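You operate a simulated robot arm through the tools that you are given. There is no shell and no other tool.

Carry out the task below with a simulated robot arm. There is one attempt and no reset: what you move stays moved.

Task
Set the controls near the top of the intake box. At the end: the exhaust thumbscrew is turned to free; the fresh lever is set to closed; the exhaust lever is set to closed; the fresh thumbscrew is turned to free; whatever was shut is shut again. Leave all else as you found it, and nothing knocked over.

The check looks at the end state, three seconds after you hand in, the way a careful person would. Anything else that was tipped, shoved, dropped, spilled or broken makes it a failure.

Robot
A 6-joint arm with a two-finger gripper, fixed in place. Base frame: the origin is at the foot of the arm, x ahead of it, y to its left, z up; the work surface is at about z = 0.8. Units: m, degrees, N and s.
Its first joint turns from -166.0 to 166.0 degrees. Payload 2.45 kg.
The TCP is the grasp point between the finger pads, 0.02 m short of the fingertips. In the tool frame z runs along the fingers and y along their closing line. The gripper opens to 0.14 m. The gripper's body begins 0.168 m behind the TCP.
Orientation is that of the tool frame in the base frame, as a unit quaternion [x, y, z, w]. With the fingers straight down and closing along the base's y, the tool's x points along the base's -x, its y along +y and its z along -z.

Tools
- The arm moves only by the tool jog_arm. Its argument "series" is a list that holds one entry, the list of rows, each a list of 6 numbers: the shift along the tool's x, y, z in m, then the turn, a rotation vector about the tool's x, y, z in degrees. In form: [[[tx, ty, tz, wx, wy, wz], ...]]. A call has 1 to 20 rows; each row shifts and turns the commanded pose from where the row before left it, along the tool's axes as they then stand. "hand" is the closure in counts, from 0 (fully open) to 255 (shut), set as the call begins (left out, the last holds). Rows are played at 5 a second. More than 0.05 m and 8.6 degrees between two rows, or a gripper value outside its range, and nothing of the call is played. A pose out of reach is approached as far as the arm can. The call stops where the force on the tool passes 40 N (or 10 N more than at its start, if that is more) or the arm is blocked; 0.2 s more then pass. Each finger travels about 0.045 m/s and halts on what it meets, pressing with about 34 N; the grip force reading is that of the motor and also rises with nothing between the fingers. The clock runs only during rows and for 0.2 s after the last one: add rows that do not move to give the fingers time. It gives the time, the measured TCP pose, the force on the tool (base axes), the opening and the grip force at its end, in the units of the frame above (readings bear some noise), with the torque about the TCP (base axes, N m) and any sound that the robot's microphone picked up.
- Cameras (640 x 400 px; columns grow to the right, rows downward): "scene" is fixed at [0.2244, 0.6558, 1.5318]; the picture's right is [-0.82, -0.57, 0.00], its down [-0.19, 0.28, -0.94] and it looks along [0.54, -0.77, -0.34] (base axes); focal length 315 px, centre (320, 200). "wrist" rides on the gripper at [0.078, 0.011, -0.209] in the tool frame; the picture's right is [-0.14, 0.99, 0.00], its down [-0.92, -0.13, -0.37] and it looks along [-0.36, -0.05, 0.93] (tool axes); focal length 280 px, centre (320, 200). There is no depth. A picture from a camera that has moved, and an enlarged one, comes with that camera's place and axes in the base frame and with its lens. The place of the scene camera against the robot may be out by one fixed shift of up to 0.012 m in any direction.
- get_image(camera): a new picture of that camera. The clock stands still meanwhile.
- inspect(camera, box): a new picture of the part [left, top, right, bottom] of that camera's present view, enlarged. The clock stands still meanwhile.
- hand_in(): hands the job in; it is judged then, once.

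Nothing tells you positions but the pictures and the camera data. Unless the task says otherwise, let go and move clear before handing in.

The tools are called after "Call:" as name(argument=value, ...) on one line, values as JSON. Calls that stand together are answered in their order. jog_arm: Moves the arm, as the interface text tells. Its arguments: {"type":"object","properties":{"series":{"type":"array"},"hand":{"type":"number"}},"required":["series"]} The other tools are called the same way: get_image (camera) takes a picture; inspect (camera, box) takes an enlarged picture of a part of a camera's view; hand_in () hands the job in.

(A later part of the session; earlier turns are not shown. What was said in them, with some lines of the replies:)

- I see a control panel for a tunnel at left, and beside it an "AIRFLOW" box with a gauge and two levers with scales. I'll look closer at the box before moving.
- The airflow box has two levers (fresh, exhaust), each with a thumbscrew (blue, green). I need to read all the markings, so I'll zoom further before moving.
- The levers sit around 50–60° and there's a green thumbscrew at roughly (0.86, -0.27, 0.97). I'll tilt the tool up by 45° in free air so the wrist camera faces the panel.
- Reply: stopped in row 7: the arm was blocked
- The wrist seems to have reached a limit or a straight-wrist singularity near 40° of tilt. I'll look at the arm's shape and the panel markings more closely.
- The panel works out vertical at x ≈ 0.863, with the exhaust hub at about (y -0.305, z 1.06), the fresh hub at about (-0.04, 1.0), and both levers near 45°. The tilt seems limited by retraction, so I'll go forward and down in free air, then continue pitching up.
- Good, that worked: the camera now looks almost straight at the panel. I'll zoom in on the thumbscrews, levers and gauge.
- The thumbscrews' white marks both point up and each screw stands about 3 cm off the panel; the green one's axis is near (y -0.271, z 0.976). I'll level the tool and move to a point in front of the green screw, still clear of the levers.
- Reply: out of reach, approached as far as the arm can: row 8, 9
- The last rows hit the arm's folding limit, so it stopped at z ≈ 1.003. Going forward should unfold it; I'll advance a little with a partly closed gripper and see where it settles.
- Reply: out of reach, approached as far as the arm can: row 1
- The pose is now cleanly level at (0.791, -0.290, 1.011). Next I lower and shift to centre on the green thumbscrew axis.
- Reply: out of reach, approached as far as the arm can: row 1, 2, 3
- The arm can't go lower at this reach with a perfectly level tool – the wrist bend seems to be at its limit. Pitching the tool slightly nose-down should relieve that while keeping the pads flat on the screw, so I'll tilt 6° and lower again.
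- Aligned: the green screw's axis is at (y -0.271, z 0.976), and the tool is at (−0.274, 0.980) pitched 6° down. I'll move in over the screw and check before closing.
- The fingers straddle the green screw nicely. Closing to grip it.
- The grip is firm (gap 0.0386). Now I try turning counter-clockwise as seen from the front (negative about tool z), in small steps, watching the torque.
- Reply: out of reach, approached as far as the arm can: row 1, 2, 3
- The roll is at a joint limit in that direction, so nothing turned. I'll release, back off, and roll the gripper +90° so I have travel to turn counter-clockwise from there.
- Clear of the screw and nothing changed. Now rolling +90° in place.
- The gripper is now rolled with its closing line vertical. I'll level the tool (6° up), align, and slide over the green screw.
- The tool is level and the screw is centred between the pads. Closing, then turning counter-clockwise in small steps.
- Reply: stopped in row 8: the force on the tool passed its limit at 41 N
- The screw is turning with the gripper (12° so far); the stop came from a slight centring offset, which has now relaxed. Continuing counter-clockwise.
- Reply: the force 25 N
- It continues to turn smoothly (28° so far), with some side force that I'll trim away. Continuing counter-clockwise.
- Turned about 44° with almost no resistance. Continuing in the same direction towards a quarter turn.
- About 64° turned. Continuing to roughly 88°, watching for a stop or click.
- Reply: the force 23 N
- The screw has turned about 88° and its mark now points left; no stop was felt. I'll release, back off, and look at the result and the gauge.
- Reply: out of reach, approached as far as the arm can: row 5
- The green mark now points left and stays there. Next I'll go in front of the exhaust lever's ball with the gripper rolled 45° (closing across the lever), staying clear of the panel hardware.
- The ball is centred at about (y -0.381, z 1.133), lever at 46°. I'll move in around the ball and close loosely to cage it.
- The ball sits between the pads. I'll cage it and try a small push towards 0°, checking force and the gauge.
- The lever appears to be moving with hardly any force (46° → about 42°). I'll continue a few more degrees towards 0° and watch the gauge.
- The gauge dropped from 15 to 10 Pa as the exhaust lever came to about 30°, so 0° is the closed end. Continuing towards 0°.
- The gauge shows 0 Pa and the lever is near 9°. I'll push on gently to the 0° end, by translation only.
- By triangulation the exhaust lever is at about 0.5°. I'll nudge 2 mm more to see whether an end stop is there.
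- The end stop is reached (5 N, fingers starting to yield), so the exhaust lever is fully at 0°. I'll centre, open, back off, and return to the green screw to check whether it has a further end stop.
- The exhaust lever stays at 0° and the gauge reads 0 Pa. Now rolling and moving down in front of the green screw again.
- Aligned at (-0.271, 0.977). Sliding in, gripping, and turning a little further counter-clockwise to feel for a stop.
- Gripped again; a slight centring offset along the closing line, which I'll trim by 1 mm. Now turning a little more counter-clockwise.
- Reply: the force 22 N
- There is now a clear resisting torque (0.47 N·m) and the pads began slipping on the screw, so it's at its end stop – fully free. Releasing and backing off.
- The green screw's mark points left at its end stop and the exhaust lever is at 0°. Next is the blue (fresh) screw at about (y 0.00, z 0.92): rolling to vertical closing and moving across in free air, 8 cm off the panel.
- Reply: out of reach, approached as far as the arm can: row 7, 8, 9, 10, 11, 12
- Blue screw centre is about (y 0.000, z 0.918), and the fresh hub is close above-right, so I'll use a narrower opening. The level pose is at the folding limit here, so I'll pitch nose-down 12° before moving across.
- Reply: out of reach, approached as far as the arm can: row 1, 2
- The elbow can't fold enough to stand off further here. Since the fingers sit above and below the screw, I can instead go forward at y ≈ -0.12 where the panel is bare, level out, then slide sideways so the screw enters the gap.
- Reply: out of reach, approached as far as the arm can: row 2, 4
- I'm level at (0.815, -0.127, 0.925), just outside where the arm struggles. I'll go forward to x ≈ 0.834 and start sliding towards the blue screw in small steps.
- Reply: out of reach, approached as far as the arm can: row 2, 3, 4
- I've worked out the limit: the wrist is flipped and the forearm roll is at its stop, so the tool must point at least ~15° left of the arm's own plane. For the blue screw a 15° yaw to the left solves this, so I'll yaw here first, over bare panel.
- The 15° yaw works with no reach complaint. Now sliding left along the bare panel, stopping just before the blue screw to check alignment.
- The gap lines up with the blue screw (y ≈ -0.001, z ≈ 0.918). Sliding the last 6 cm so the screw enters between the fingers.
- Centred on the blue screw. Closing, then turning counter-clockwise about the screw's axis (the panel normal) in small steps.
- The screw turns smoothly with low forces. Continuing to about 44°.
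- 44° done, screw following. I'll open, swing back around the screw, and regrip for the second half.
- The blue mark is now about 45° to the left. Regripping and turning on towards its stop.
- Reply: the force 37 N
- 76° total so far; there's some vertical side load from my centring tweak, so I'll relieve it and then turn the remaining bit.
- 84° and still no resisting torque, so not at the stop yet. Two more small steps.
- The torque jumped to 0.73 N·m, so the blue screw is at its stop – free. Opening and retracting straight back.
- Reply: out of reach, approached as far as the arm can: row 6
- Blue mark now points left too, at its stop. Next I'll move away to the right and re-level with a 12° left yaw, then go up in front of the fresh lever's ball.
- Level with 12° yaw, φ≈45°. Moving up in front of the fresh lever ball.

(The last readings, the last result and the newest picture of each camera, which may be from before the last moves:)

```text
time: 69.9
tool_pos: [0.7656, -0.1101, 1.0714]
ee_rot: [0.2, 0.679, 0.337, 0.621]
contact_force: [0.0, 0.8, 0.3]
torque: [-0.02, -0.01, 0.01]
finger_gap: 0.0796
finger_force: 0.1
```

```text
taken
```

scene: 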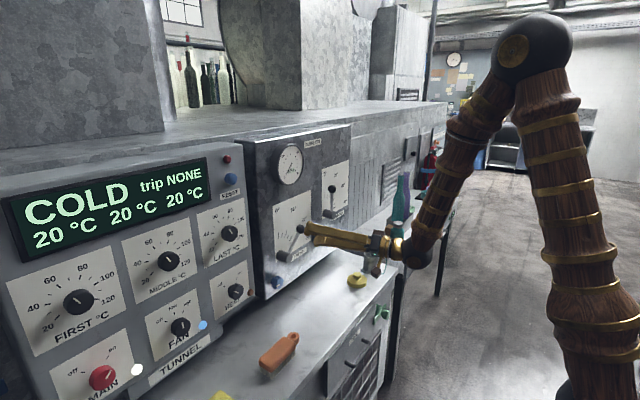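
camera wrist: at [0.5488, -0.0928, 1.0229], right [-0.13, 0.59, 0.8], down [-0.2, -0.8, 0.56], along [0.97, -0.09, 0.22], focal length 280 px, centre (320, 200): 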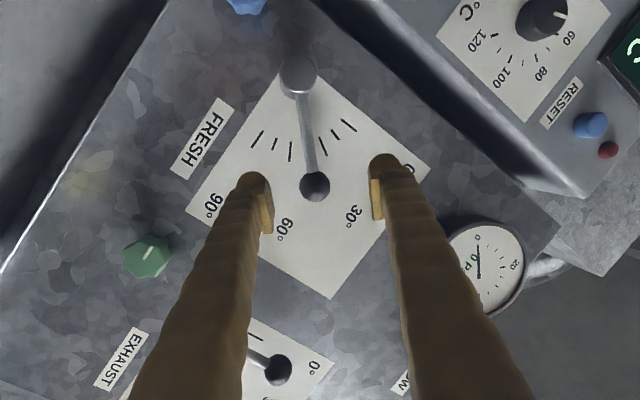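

The fresh ball is at (y -0.110, z 1.074), hub at (-0.038, 0.999). Moving in around the ball.

Call:
jog_arm(series=[[[-0.0035, -0.0023, 0.0183, 0, 0, 0], [-0.0035, -0.0023, 0.0183, 0, 0, 0], [-0.0035, -0.0023, 0.0183, 0, 0, 0], [0, 0, 0, 0, 0, 0]]], hand=110)

Call:
get_image(camera="wrist")

Call:
inspect(camera="scene", box=[240, 180, 380, 300])

```text
time: 70.9
tool_pos: [0.8226, -0.1093, 1.0726]
ee_rot: [0.2, 0.679, 0.339, 0.62]
contact_force: [0.8, 0.2, -0.4]
torque: [0.02, -0.02, 0.0]
finger_gap: 0.0794
finger_force: 0.0
```

```text
taken
camera wrist: at [0.6057, -0.0936, 1.0247], right [-0.13, 0.59, 0.8], down [-0.2, -0.8, 0.56], along [0.97, -0.09, 0.22], focal length 280 px, centre (320, 200)
```

wrist: 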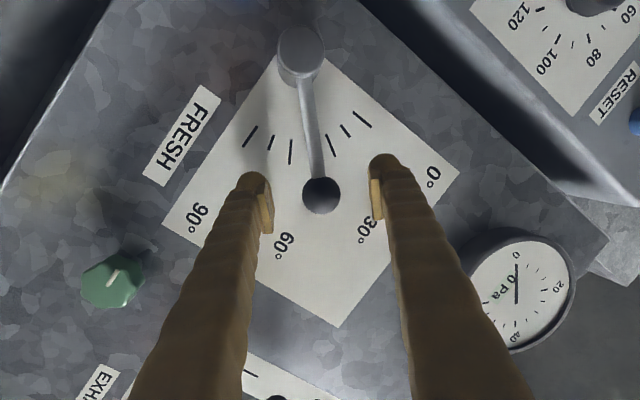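

```text
3.33 times, centred on (310, 240) of scene
camera zoom: at [0.2244, 0.6558, 1.5318], right [-0.82, -0.57, 0.0], down [-0.19, 0.28, -0.94], along [0.54, -0.77, -0.34], focal length 1051 px, centre (353, 67)
```

zoom: 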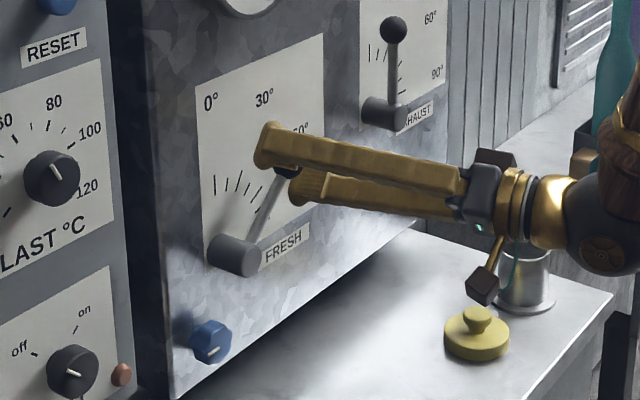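

Ball centred. Caging it and moving the fresh lever towards 0° along its arc.

Call:
jog_arm(series=[[[0, 0, 0, 0, 0, 0], [0, 0, 0, 0, 0, 0], [0, 0, 0, 0, 0, 0], [0.0002, 0.0072, 0.0012, 0, 0, -4], [0.0002, 0.0072, 0.0012, 0, 0, -4], [0.0002, 0.0072, 0.0012, 0, 0, -4], [0.0002, 0.0072, 0.0013, 0, 0, -4], [0, 0, 0, 0, 0, 0]]], hand=174)

Call:
get_image(camera="wrist")

```text
time: 72.7
tool_pos: [0.8209, -0.0873, 1.0918]
ee_rot: [0.103, 0.7, 0.248, 0.662]
contact_force: [0.9, -1.1, -0.5]
torque: [0.0, -0.06, 0.02]
finger_gap: 0.0454
finger_force: 0.7
```

```text
taken
camera wrist: at [0.6087, -0.0854, 1.0272], right [-0.17, 0.78, 0.6], down [-0.24, -0.62, 0.74], along [0.96, -0.02, 0.29], focal length 280 px, centre (320, 200)
```

wrist: 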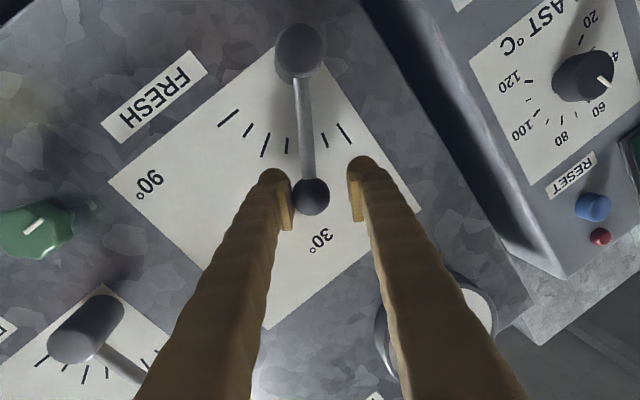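

The fresh lever is moving freely (about 33°). Continuing towards 0°.

Call:
jog_arm(series=[[[0.0002, 0.0072, 0.0014, 0, 0, -4], [0.0002, 0.0072, 0.0014, 0, 0, -4], [0.0002, 0.0072, 0.0015, 0, 0, -4], [0.0002, 0.0072, 0.0015, 0, 0, -4], [0.0002, 0.0072, 0.0015, 0, 0, -4], [0, 0, 0, 0, 0, 0]]], hand=174)

Call:
get_image(camera="wrist")

Call:
inspect(camera="scene", box=[240, 140, 380, 300])

```text
time: 74.1
tool_pos: [0.8213, -0.0516, 1.1035]
ee_rot: [-0.019, 0.707, 0.13, 0.695]
contact_force: [1.2, -1.2, 0.2]
torque: [-0.02, 0.01, 0.01]
finger_gap: 0.0454
finger_force: 0.8
```

```text
taken
camera wrist: at [0.6134, -0.075, 1.0267], right [-0.2, 0.94, 0.29], down [-0.3, -0.34, 0.89], along [0.93, 0.09, 0.35], focal length 280 px, centre (320, 200)
```

wrist: 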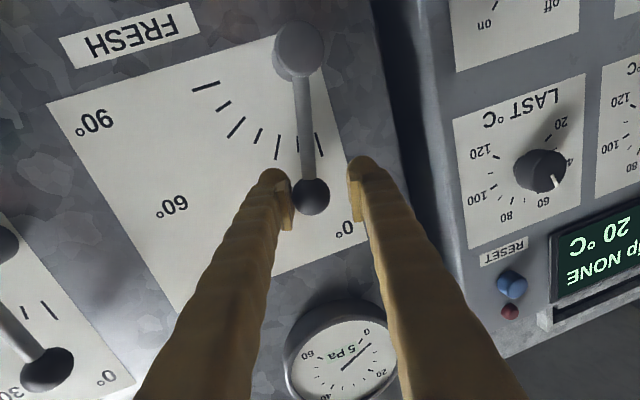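

```text
2.50 times, centred on (310, 220) of scene
camera zoom: at [0.2244, 0.6558, 1.5318], right [-0.82, -0.57, 0.0], down [-0.19, 0.28, -0.94], along [0.54, -0.77, -0.34], focal length 788 px, centre (345, 150)
```

zoom: 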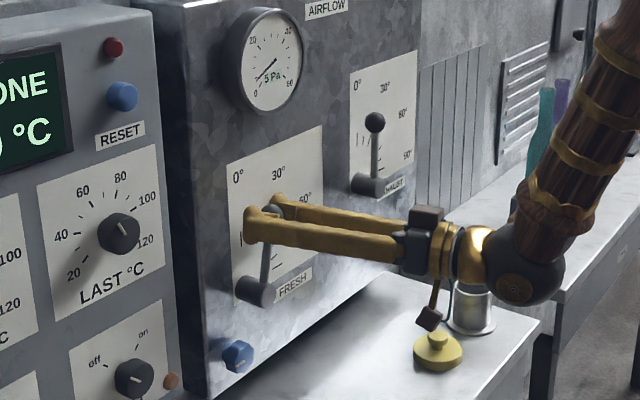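

Interesting: the fresh lever is at about 12° and the gauge rose to 5 Pa with the exhaust at 0°, so I want to see the reading as I complete the move. Pushing the fresh lever on to its 0° end gently.

Call:
jog_arm(series=[[[0.0002, 0.0049, 0.001, 0, 0, 0], [0.0002, 0.0049, 0.001, 0, 0, 0], [0.0002, 0.0049, 0.001, 0, 0, 0], [0.0002, 0.004, 0.001, 0, 0, 0], [0, 0, 0, 0, 0, 0]]], hand=174)

Call:
get_image(camera="wrist")

Call:
inspect(camera="scene", box=[260, 130, 370, 240])

```text
time: 75.3
tool_pos: [0.8226, -0.0337, 1.1051]
ee_rot: [-0.02, 0.707, 0.13, 0.695]
contact_force: [0.3, -1.1, -0.1]
torque: [0.02, 0.01, -0.01]
finger_gap: 0.0452
finger_force: 0.3
```

```text
taken
camera wrist: at [0.6135, -0.056, 1.0284], right [-0.2, 0.94, 0.29], down [-0.3, -0.34, 0.89], along [0.93, 0.09, 0.35], focal length 280 px, centre (320, 200)
```

wrist: 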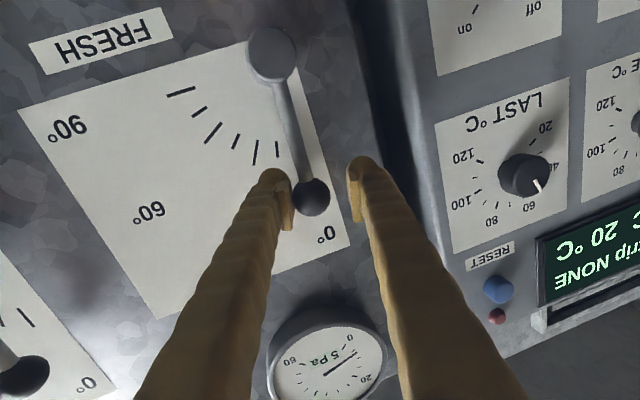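

```text
3.64 times, centred on (315, 185) of scene
camera zoom: at [0.2244, 0.6558, 1.5318], right [-0.82, -0.57, 0.0], down [-0.19, 0.28, -0.94], along [0.54, -0.77, -0.34], focal length 1147 px, centre (338, 254)
```

zoom: 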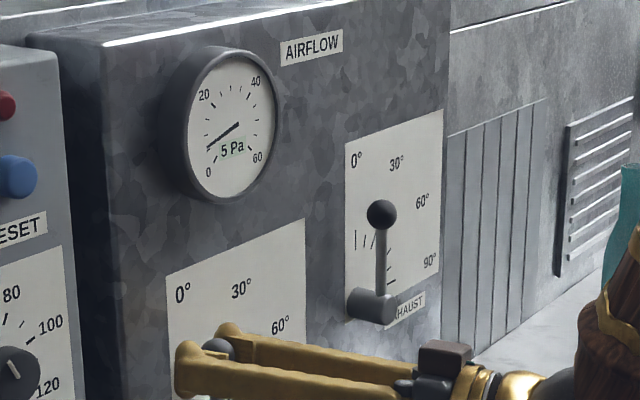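

The gauge reads 5 Pa with both near 0° (consistent with exhaust opening adding and fresh opening reducing draught from a closed baseline), so 0° is the closed end for both. I'll push the fresh lever the last couple of degrees to its stop.

Call:
jog_arm(series=[[[0, 0.0025, 0.0005, 0, 0, 0], [0, 0.002, 0.0004, 0, 0, 0], [0, 0, 0, 0, 0, 0]]], hand=174)

Call:
get_image(camera="wrist")

```text
time: 76.1
tool_pos: [0.8227, -0.0291, 1.1059]
ee_rot: [-0.019, 0.707, 0.13, 0.694]
contact_force: [1.5, 0.7, 0.3]
torque: [0.0, 0.05, 0.03]
finger_gap: 0.0456
finger_force: 0.8
```

```text
taken
camera wrist: at [0.6132, -0.0516, 1.0292], right [-0.2, 0.94, 0.29], down [-0.3, -0.34, 0.89], along [0.93, 0.09, 0.35], focal length 280 px, centre (320, 200)
```

wrist: 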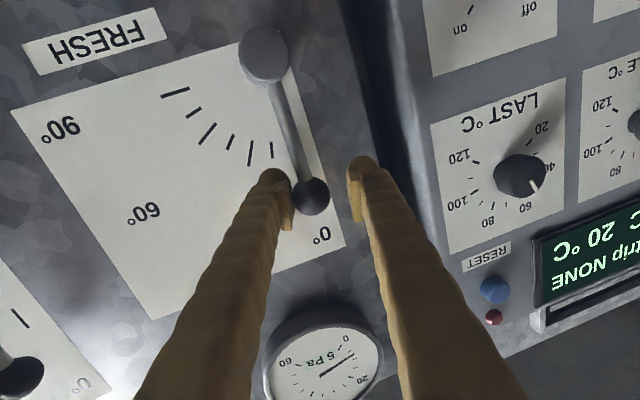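

Nearly there; one more 3 mm nudge to find the end stop.

Call:
jog_arm(series=[[[0, 0.0015, 0.0003, 0, 0, 0], [0, 0.0015, 0.0003, 0, 0, 0], [0, 0, 0, 0, 0, 0]]], hand=174)

Call:
get_image(camera="wrist")

```text
time: 76.9
tool_pos: [0.8229, -0.0265, 1.1047]
ee_rot: [-0.018, 0.707, 0.13, 0.695]
contact_force: [0.7, -7.0, 0.0]
torque: [0.01, 0.04, -0.06]
finger_gap: 0.0493
finger_force: 3.4
```

```text
taken
camera wrist: at [0.6132, -0.0489, 1.0298], right [-0.2, 0.94, 0.29], down [-0.3, -0.34, 0.89], along [0.93, 0.09, 0.35], focal length 280 px, centre (320, 200)
```

wrist: 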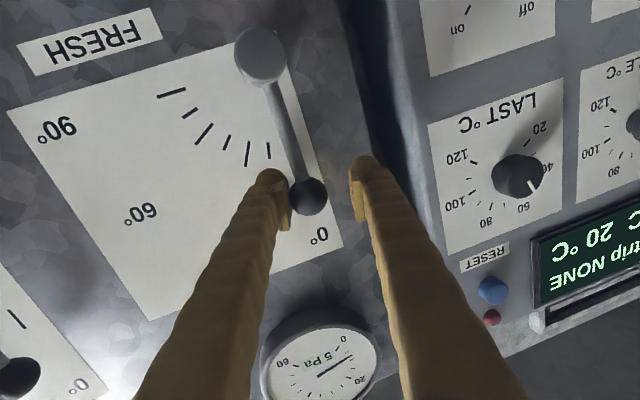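

Stop reached (7 N, fingers yielding): the fresh lever is fully at 0°. Centring, opening and backing away.

Call:
jog_arm(series=[[[0, -0.003, -0.0006, 0, 0, 0], [0, -0.003, -0.0006, 0, 0, 0], [0, 0, 0, 0, 0, 0], [0, 0, 0, 0, 0, 0], [0, 0, -0.02, 0, 0, 0], [0, 0, -0.02, 0, 0, 0], [0, 0, -0.02, 0, 0, 0], [0, 0, -0.02, 0, 0, 0], [0, 0, 0, 0, 0, 0]]], hand=100)

Call:
get_image(camera="wrist")

Call:
get_image(camera="scene")

```text
time: 78.9
tool_pos: [0.7555, -0.0516, 1.11]
ee_rot: [-0.021, 0.708, 0.13, 0.694]
contact_force: [-0.8, -0.5, 0.8]
torque: [-0.01, 0.03, -0.01]
finger_gap: 0.0853
finger_force: 0.1
out of reach, approached as far as the arm can: row 8
```

```text
taken
camera wrist: at [0.5465, -0.075, 1.0346], right [-0.2, 0.94, 0.29], down [-0.3, -0.34, 0.89], along [0.93, 0.09, 0.35], focal length 280 px, centre (320, 200)
```

wrist: 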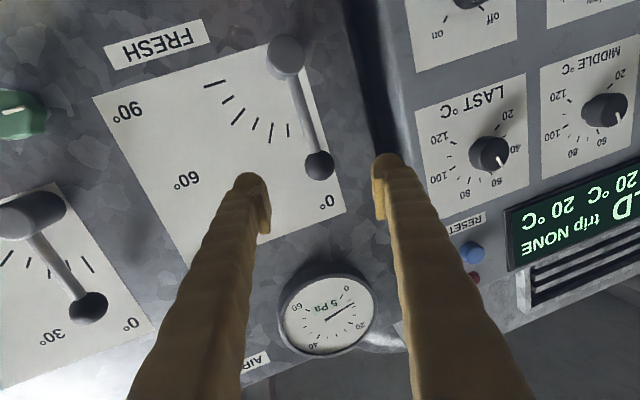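

```text
taken
```

scene: 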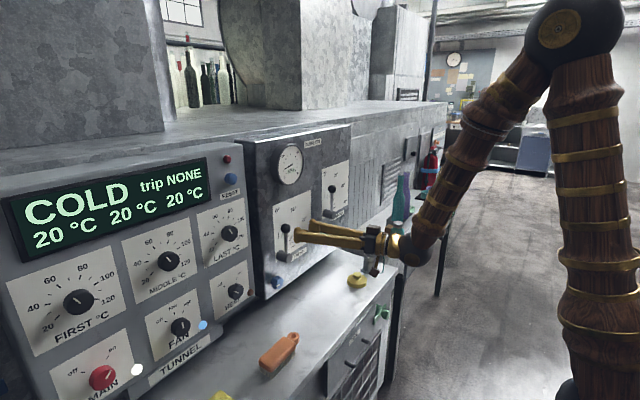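

Both levers look upright at 0°, and the arm is clear. I'll check all four controls and the surroundings closely before finishing.

Call:
inspect(camera="scene", box=[250, 130, 370, 300])

Call:
inspect(camera="wrist", box=[240, 10, 380, 220])

Call:
inspect(camera="wrist", box=[0, 60, 180, 370])

Call:
inspect(camera="scene", box=[0, 130, 300, 400])

```text
2.35 times, centred on (310, 215) of scene
camera zoom: at [0.2244, 0.6558, 1.5318], right [-0.82, -0.57, 0.0], down [-0.19, 0.28, -0.94], along [0.54, -0.77, -0.34], focal length 742 px, centre (344, 165)
```

zoom: 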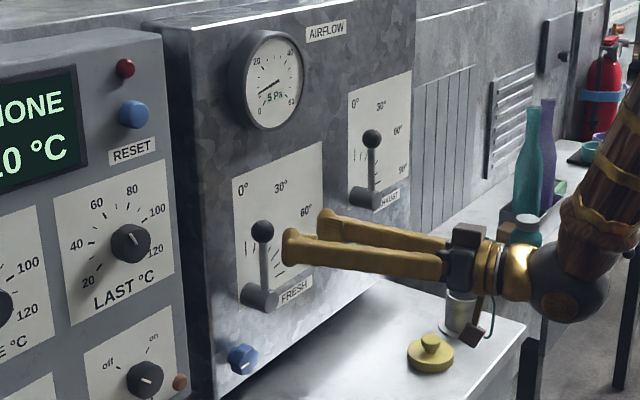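

```text
1.90 times, centred on (310, 115) of wrist
camera zoom: at [0.5465, -0.075, 1.0346], right [-0.2, 0.94, 0.29], down [-0.3, -0.34, 0.89], along [0.93, 0.09, 0.35], focal length 534 px, centre (339, 362)
```

zoom: 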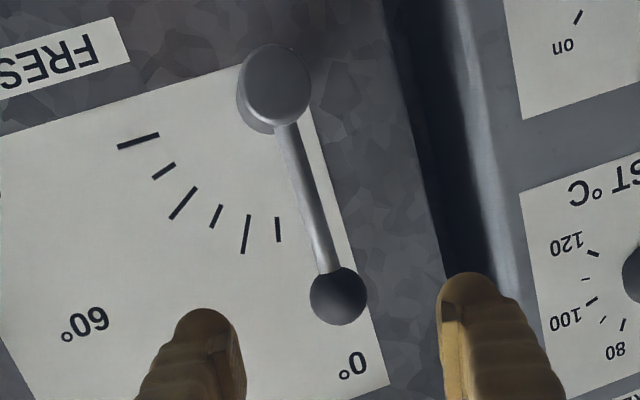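

```text
1.29 times, centred on (90, 215) of wrist
camera zoom: at [0.5465, -0.075, 1.0346], right [-0.2, 0.94, 0.29], down [-0.3, -0.34, 0.89], along [0.93, 0.09, 0.35], focal length 362 px, centre (617, 181)
```

zoom: 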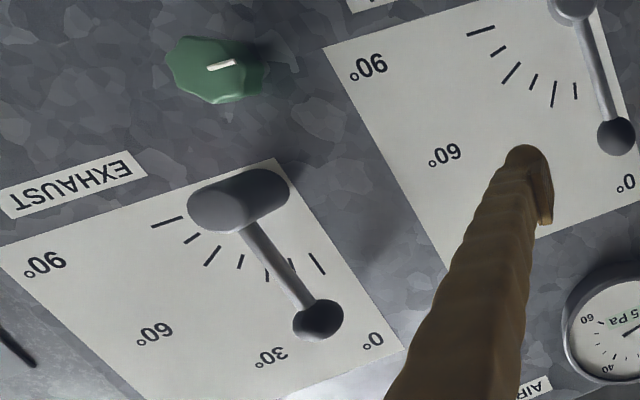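

```text
1.48 times, centred on (150, 265) of scene
camera zoom: at [0.2244, 0.6558, 1.5318], right [-0.82, -0.57, 0.0], down [-0.19, 0.28, -0.94], along [0.54, -0.77, -0.34], focal length 467 px, centre (572, 104)
```

zoom: 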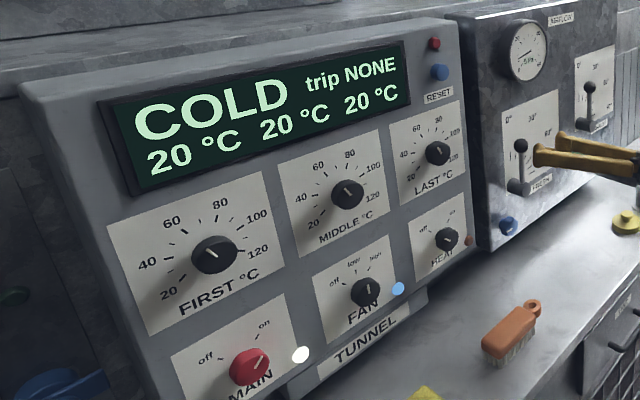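

Both levers are at 0° (triangulated within about 1°), both screw marks point left at their stops, and the bench items and tunnel panel look untouched. I'll move the arm further clear, up and to the right.

Call:
jog_arm(series=[[[-0.0233, -0.0188, -0.0109, 0, 0, 0], [-0.0233, -0.0188, -0.0109, 0, 0, 0], [-0.0233, -0.0188, -0.0109, 0, 0, 0], [-0.0233, -0.0188, -0.0109, 0, 0, 0], [-0.0233, -0.0188, -0.0109, 0, 0, 0], [0, 0, 0, 0, 0, 0]]], hand=100)

Call:
get_image(camera="wrist")

Call:
get_image(camera="scene")

```text
time: 80.3
tool_pos: [0.7253, -0.1718, 1.2102]
ee_rot: [-0.02, 0.707, 0.13, 0.695]
contact_force: [1.6, -0.7, -0.6]
torque: [0.02, 0.01, 0.01]
finger_gap: 0.0852
finger_force: 0.0
```

```text
taken
camera wrist: at [0.516, -0.1947, 1.1344], right [-0.2, 0.94, 0.29], down [-0.3, -0.34, 0.89], along [0.93, 0.09, 0.35], focal length 280 px, centre (320, 200)
```

wrist: 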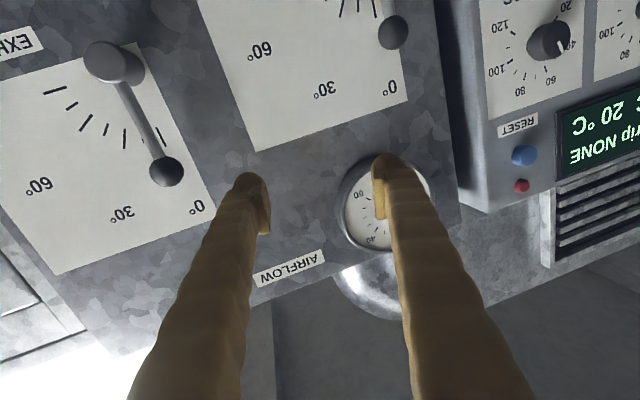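

```text
taken
```

scene: 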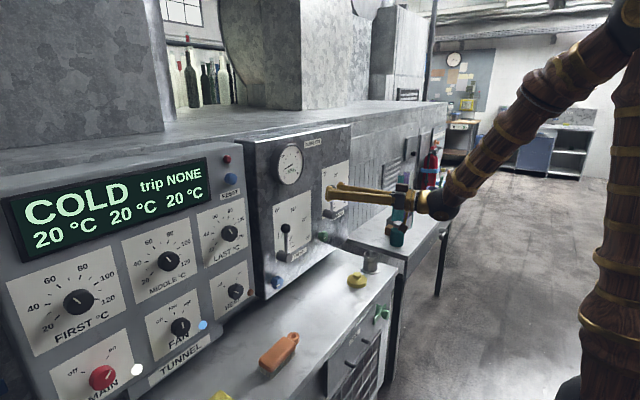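

The arm is clear. The exhaust lever looks very slightly off from this angle, so I'll zoom in to measure it precisely before handing in.

Call:
inspect(camera="wrist", box=[40, 20, 220, 240])

Call:
inspect(camera="scene", box=[265, 170, 345, 300])

```text
1.82 times, centred on (130, 130) of wrist
camera zoom: at [0.516, -0.1947, 1.1344], right [-0.2, 0.94, 0.29], down [-0.3, -0.34, 0.89], along [0.93, 0.09, 0.35], focal length 510 px, centre (666, 327)
```

zoom: 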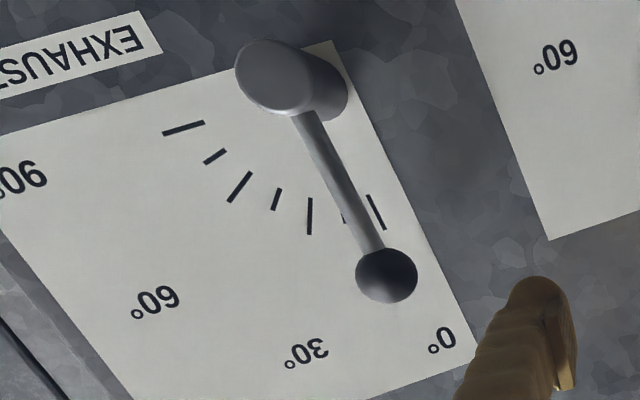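

```text
3.08 times, centred on (305, 235) of scene
camera zoom: at [0.2244, 0.6558, 1.5318], right [-0.82, -0.57, 0.0], down [-0.19, 0.28, -0.94], along [0.54, -0.77, -0.34], focal length 970 px, centre (366, 92)
```

zoom: 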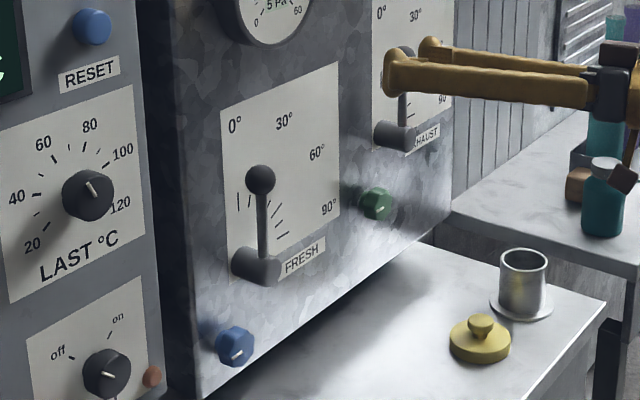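

The exhaust rod is parallel to the true vertical within about 1° and the fresh lever is upright too; both screws are turned to their free stops. Nothing else was disturbed and the arm is clear, so I'm handing in.

Call:
hand_in()

```text
The job is handed in.
```

All four controls on the airflow box are set as asked, and I've handed the job in. I don't have the check's result. I took the airflow box to be the intake box because it carries the FRESH and EXHAUST levers.

- **Thumbscrews:** I turned the exhaust (green) and fresh (blue) screws about 90° counter-clockwise until each hit its end stop. There are no tight/free marks on the panel, so I took counter-clockwise as "free". I didn't test whether the screws locked the levers before I turned them. Both levers moved easily afterwards.
- **Levers:** Both went from about 45° to the 0° end stop. The panel doesn't label open or closed, so 0° as "closed" is my reading of the gauge. Closing the exhaust lever took it from 15 to 0 Pa, and it read 5 Pa with both levers at 0°.
- **Everything else:** I opened nothing, so there was nothing to shut again. In the last pictures the bench items I could see and the tunnel panel looked unmoved. The gripper is open and the arm is clear of the box.
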